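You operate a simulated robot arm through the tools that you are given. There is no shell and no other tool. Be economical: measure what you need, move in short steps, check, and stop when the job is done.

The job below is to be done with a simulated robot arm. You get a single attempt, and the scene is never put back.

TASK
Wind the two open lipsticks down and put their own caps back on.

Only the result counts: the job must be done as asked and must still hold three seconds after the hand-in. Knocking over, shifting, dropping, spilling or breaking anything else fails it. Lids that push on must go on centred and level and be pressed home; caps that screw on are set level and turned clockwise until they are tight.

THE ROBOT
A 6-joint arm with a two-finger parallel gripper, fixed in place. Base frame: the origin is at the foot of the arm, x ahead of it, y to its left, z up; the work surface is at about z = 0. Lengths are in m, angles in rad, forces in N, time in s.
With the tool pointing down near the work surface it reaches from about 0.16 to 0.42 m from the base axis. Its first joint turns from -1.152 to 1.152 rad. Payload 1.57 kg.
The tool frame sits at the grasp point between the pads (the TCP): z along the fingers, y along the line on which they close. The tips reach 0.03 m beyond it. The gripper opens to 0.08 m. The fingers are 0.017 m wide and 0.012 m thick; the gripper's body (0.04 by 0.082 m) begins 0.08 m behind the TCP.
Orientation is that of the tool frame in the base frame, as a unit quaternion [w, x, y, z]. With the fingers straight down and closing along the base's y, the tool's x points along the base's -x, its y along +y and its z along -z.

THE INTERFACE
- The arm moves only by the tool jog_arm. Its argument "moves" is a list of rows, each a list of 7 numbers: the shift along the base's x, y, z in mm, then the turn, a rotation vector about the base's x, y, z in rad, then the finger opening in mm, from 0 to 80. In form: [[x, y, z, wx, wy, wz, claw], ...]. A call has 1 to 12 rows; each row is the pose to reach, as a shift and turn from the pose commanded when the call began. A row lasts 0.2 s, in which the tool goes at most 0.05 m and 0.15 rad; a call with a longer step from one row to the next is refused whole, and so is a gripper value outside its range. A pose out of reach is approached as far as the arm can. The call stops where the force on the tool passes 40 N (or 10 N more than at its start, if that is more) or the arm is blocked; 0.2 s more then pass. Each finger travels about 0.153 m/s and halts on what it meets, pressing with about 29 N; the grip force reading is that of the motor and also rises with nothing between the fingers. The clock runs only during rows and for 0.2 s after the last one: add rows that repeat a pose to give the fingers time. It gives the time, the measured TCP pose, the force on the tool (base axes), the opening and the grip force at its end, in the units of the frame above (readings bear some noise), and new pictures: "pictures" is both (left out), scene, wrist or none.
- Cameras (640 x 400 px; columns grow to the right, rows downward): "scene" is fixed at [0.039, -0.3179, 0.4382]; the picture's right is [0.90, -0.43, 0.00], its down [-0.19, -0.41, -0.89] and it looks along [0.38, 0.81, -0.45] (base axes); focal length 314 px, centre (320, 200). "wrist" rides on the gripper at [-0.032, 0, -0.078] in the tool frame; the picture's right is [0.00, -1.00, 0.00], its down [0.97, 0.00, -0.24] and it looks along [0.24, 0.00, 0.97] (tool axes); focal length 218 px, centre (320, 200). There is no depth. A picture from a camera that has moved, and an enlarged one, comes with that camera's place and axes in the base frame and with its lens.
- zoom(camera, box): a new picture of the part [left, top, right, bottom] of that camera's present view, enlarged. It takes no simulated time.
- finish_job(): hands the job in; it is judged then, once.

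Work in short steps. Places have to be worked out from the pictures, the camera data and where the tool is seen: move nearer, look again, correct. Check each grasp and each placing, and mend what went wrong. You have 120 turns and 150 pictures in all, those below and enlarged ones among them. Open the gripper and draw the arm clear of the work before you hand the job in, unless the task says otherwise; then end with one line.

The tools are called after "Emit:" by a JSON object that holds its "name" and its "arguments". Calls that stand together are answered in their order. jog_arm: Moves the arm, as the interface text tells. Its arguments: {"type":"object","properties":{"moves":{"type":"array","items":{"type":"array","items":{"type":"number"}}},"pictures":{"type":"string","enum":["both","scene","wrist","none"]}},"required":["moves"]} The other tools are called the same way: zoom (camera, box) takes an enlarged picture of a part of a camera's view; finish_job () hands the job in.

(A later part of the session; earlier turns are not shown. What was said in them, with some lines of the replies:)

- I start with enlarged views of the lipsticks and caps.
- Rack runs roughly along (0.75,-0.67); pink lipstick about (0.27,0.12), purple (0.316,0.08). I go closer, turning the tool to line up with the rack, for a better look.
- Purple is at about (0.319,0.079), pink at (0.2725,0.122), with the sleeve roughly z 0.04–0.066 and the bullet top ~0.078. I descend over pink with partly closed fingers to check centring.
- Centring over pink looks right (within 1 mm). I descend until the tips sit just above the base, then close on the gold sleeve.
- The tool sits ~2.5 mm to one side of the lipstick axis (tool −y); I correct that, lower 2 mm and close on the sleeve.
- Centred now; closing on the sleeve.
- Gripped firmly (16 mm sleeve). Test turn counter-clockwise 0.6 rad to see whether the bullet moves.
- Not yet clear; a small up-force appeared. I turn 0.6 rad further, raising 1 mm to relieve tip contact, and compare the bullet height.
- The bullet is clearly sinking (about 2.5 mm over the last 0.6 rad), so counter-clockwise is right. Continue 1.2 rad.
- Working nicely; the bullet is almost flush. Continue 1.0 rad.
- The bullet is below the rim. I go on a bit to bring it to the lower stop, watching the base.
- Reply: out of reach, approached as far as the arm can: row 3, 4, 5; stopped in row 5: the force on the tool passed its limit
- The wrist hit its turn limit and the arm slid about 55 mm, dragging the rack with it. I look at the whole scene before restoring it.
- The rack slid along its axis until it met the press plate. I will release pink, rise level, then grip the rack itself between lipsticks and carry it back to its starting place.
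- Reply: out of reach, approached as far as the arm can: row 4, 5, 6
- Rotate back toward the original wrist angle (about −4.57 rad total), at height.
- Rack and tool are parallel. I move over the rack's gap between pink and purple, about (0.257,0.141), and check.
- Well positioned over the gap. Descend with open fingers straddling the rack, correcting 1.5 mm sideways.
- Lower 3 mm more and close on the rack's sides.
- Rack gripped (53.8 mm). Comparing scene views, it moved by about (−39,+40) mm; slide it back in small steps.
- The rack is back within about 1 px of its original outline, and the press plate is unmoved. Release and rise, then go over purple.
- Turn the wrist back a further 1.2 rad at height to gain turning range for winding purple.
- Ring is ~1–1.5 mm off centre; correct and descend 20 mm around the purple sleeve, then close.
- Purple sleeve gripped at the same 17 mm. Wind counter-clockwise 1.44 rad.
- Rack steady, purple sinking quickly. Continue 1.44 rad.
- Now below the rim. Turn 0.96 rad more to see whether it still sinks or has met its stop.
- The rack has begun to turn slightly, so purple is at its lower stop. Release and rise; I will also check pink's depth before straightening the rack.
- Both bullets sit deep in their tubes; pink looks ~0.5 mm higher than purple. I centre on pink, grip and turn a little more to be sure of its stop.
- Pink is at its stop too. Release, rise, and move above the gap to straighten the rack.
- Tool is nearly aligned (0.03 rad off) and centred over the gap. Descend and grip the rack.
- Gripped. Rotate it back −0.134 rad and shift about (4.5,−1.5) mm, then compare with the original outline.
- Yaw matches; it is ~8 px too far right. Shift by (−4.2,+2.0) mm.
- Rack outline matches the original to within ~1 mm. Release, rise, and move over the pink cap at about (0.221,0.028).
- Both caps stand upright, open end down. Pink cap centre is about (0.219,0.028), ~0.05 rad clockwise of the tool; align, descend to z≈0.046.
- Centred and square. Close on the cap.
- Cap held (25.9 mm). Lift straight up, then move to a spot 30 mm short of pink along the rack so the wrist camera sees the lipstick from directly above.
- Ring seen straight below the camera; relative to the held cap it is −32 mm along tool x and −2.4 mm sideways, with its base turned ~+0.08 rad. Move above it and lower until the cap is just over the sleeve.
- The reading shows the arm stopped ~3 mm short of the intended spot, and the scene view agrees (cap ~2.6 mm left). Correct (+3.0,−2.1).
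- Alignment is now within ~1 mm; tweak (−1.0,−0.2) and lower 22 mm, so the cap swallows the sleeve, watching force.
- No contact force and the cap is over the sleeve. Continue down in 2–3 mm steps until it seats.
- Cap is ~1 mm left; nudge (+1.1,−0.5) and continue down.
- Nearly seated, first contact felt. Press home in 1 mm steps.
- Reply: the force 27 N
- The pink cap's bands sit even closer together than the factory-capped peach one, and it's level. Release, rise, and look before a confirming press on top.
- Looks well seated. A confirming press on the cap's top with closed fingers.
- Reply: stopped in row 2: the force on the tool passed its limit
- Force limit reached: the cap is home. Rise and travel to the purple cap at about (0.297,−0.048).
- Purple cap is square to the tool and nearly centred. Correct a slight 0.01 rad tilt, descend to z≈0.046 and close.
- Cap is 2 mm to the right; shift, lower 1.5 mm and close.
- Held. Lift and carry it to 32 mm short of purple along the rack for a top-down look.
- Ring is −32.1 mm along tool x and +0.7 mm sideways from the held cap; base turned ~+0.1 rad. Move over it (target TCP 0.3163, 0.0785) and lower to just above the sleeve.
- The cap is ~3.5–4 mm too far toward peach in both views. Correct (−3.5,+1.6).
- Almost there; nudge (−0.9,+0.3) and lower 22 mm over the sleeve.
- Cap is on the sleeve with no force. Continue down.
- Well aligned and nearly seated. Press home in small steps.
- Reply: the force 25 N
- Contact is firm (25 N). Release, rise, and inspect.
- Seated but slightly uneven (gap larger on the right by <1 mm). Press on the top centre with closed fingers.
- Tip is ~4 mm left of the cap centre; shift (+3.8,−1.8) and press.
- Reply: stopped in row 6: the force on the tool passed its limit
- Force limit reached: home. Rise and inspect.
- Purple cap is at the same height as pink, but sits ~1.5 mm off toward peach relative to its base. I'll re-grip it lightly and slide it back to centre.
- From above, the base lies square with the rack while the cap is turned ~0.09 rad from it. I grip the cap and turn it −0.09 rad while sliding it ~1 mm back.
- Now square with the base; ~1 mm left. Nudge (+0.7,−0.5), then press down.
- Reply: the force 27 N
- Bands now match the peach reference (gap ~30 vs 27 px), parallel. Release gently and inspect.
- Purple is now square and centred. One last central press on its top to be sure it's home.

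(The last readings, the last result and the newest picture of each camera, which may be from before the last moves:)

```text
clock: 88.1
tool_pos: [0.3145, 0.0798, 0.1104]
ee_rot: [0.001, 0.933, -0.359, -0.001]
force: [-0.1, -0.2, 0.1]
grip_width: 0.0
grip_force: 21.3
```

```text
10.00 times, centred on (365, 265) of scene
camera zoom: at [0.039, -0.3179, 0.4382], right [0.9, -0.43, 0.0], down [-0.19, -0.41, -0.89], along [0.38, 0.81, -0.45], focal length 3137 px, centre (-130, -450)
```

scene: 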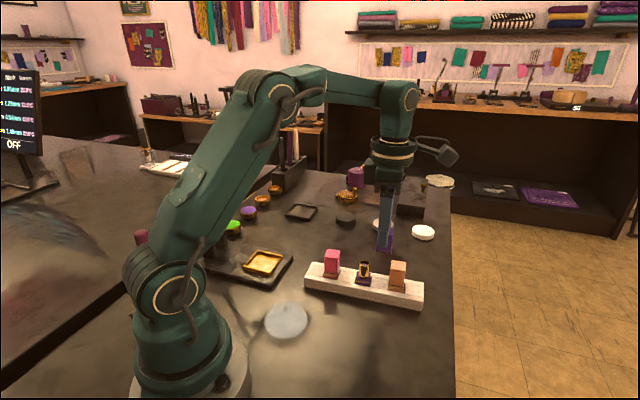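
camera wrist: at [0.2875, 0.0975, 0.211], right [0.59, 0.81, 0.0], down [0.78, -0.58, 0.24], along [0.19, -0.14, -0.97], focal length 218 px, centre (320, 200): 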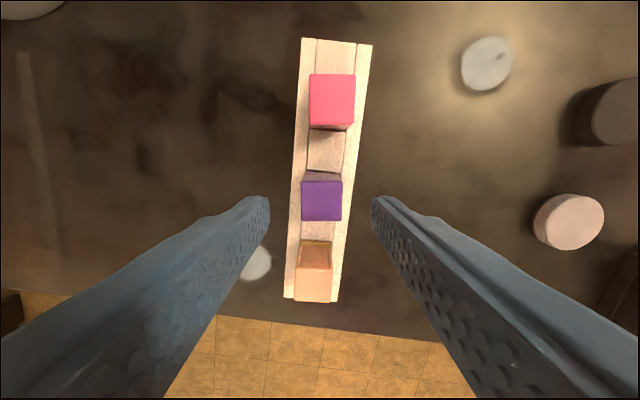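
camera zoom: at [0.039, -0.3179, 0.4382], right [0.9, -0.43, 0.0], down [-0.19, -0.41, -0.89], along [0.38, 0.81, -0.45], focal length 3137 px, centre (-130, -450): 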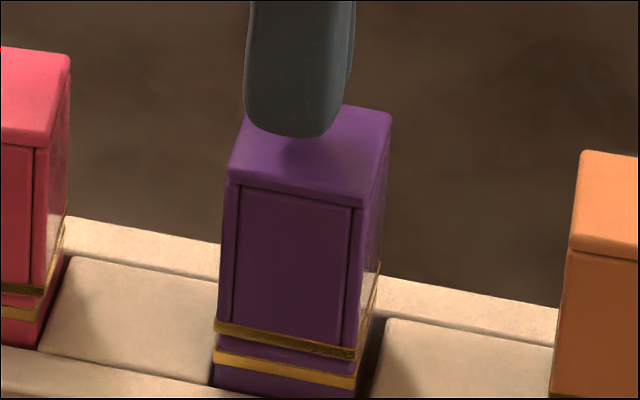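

Emit:
{"name": "jog_arm", "arguments": {"moves": [[1.8, -0.9, 0, 0, 0, 0, 0], [1.8, -0.9, -5, 0, 0, 0, 0], [1.8, -0.9, -7, 0, 0, 0, 0], [1.8, -0.9, -9, 0, 0, 0, 0], [1.8, -0.9, -11, 0, 0, 0, 0], [1.8, -0.9, -12, 0, 0, 0, 0]], "pictures": "none"}}

Emit:
{"name": "jog_arm", "arguments": {"moves": [[0, 0, 20, 0, 0, 0, 0], [0, 0, 60, 0, 0, 0, 20], [0, 0, 90, 0, 0, 0, 40], [-30, -30, 100, 0, 0, 0, 60], [-60, -60, 100, 0, 0, 0, 60], [-60, -60, 100, 0, 0, 0, 60]]}}

Emit:
{"name": "zoom", "arguments": {"camera": "scene", "box": [315, 240, 415, 300]}}

Emit:
{"name": "zoom", "arguments": {"camera": "scene", "box": [290, 230, 450, 360]}}

```text
clock: 89.2
tool_pos: [0.3174, 0.0768, 0.1024]
ee_rot: [-0.002, 0.933, -0.359, 0.004]
force: [-2.6, -0.7, 13.4]
grip_width: 0.0
grip_force: 21.2
stopped in row 5: the force on the tool passed its limit (the readings are from after the stop); the commanded pose is now the measured one
```

```text
clock: 90.6
tool_pos: [0.2568, 0.0211, 0.2036]
ee_rot: [-0.001, 0.934, -0.358, 0.003]
force: [0.3, -0.1, 0.1]
grip_width: 0.06
grip_force: 0.1
camera wrist: at [0.2315, 0.0427, 0.2823], right [0.67, 0.74, 0.0], down [0.72, -0.65, 0.24], along [0.18, -0.16, -0.97], focal length 218 px, centre (320, 200)
```

scene: 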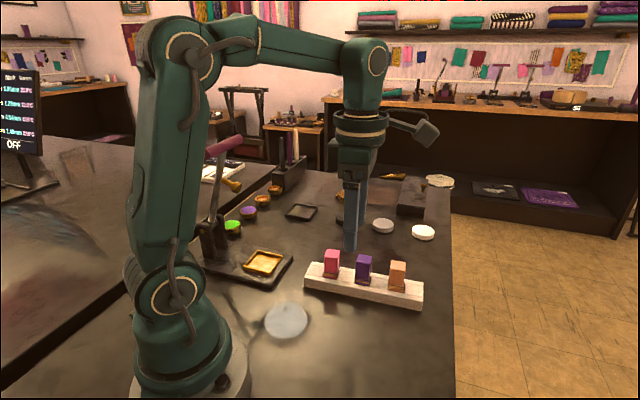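
wrist: 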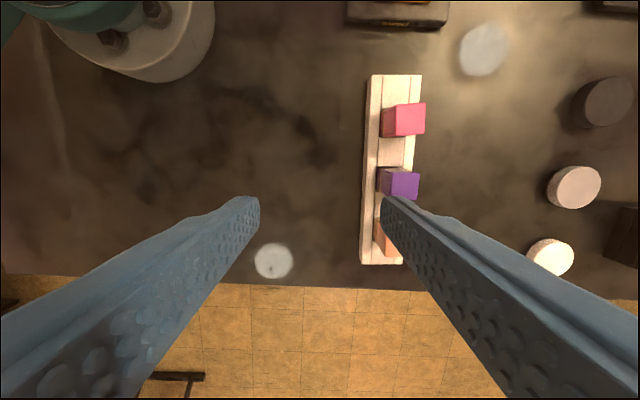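

```text
6.40 times, centred on (365, 270) of scene
camera zoom: at [0.039, -0.3179, 0.4382], right [0.9, -0.43, 0.0], down [-0.19, -0.41, -0.89], along [0.38, 0.81, -0.45], focal length 2008 px, centre (32, -248)
```

zoom: 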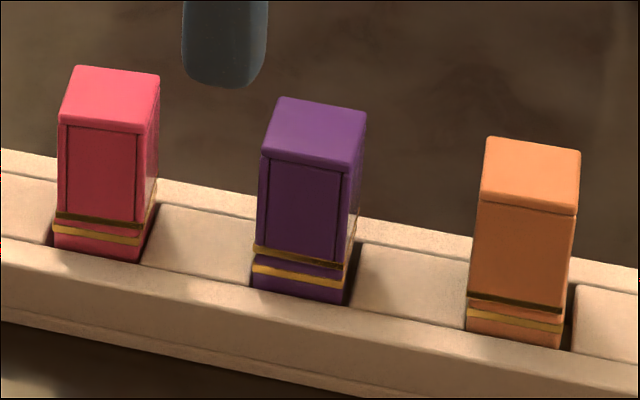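

```text
3.08 times, centred on (370, 295) of scene
camera zoom: at [0.039, -0.3179, 0.4382], right [0.9, -0.43, 0.0], down [-0.19, -0.41, -0.89], along [0.38, 0.81, -0.45], focal length 965 px, centre (166, -92)
```

zoom: 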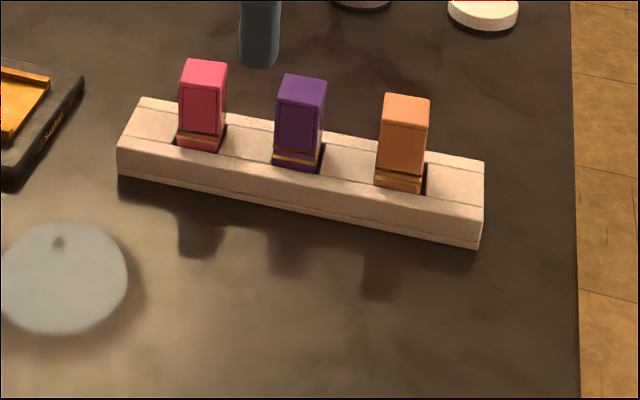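

Both caps are on, level and pressed home. The rack is back on its original outline and the arm is clear with the gripper open, so I hand in.

Emit:
{"name": "finish_job", "arguments": {}}

```text
The job is handed in.
```

I wound both open lipsticks down and pressed their own caps back on level, but the rack got moved along the way. At its turn limit the arm dragged the rack about 55 mm into the press plate, and it twisted slightly later. I put it back to within about 1.5 mm of where it started; the press plate looks unmoved, and the peach lipstick sits about 2 mm off within its slot.
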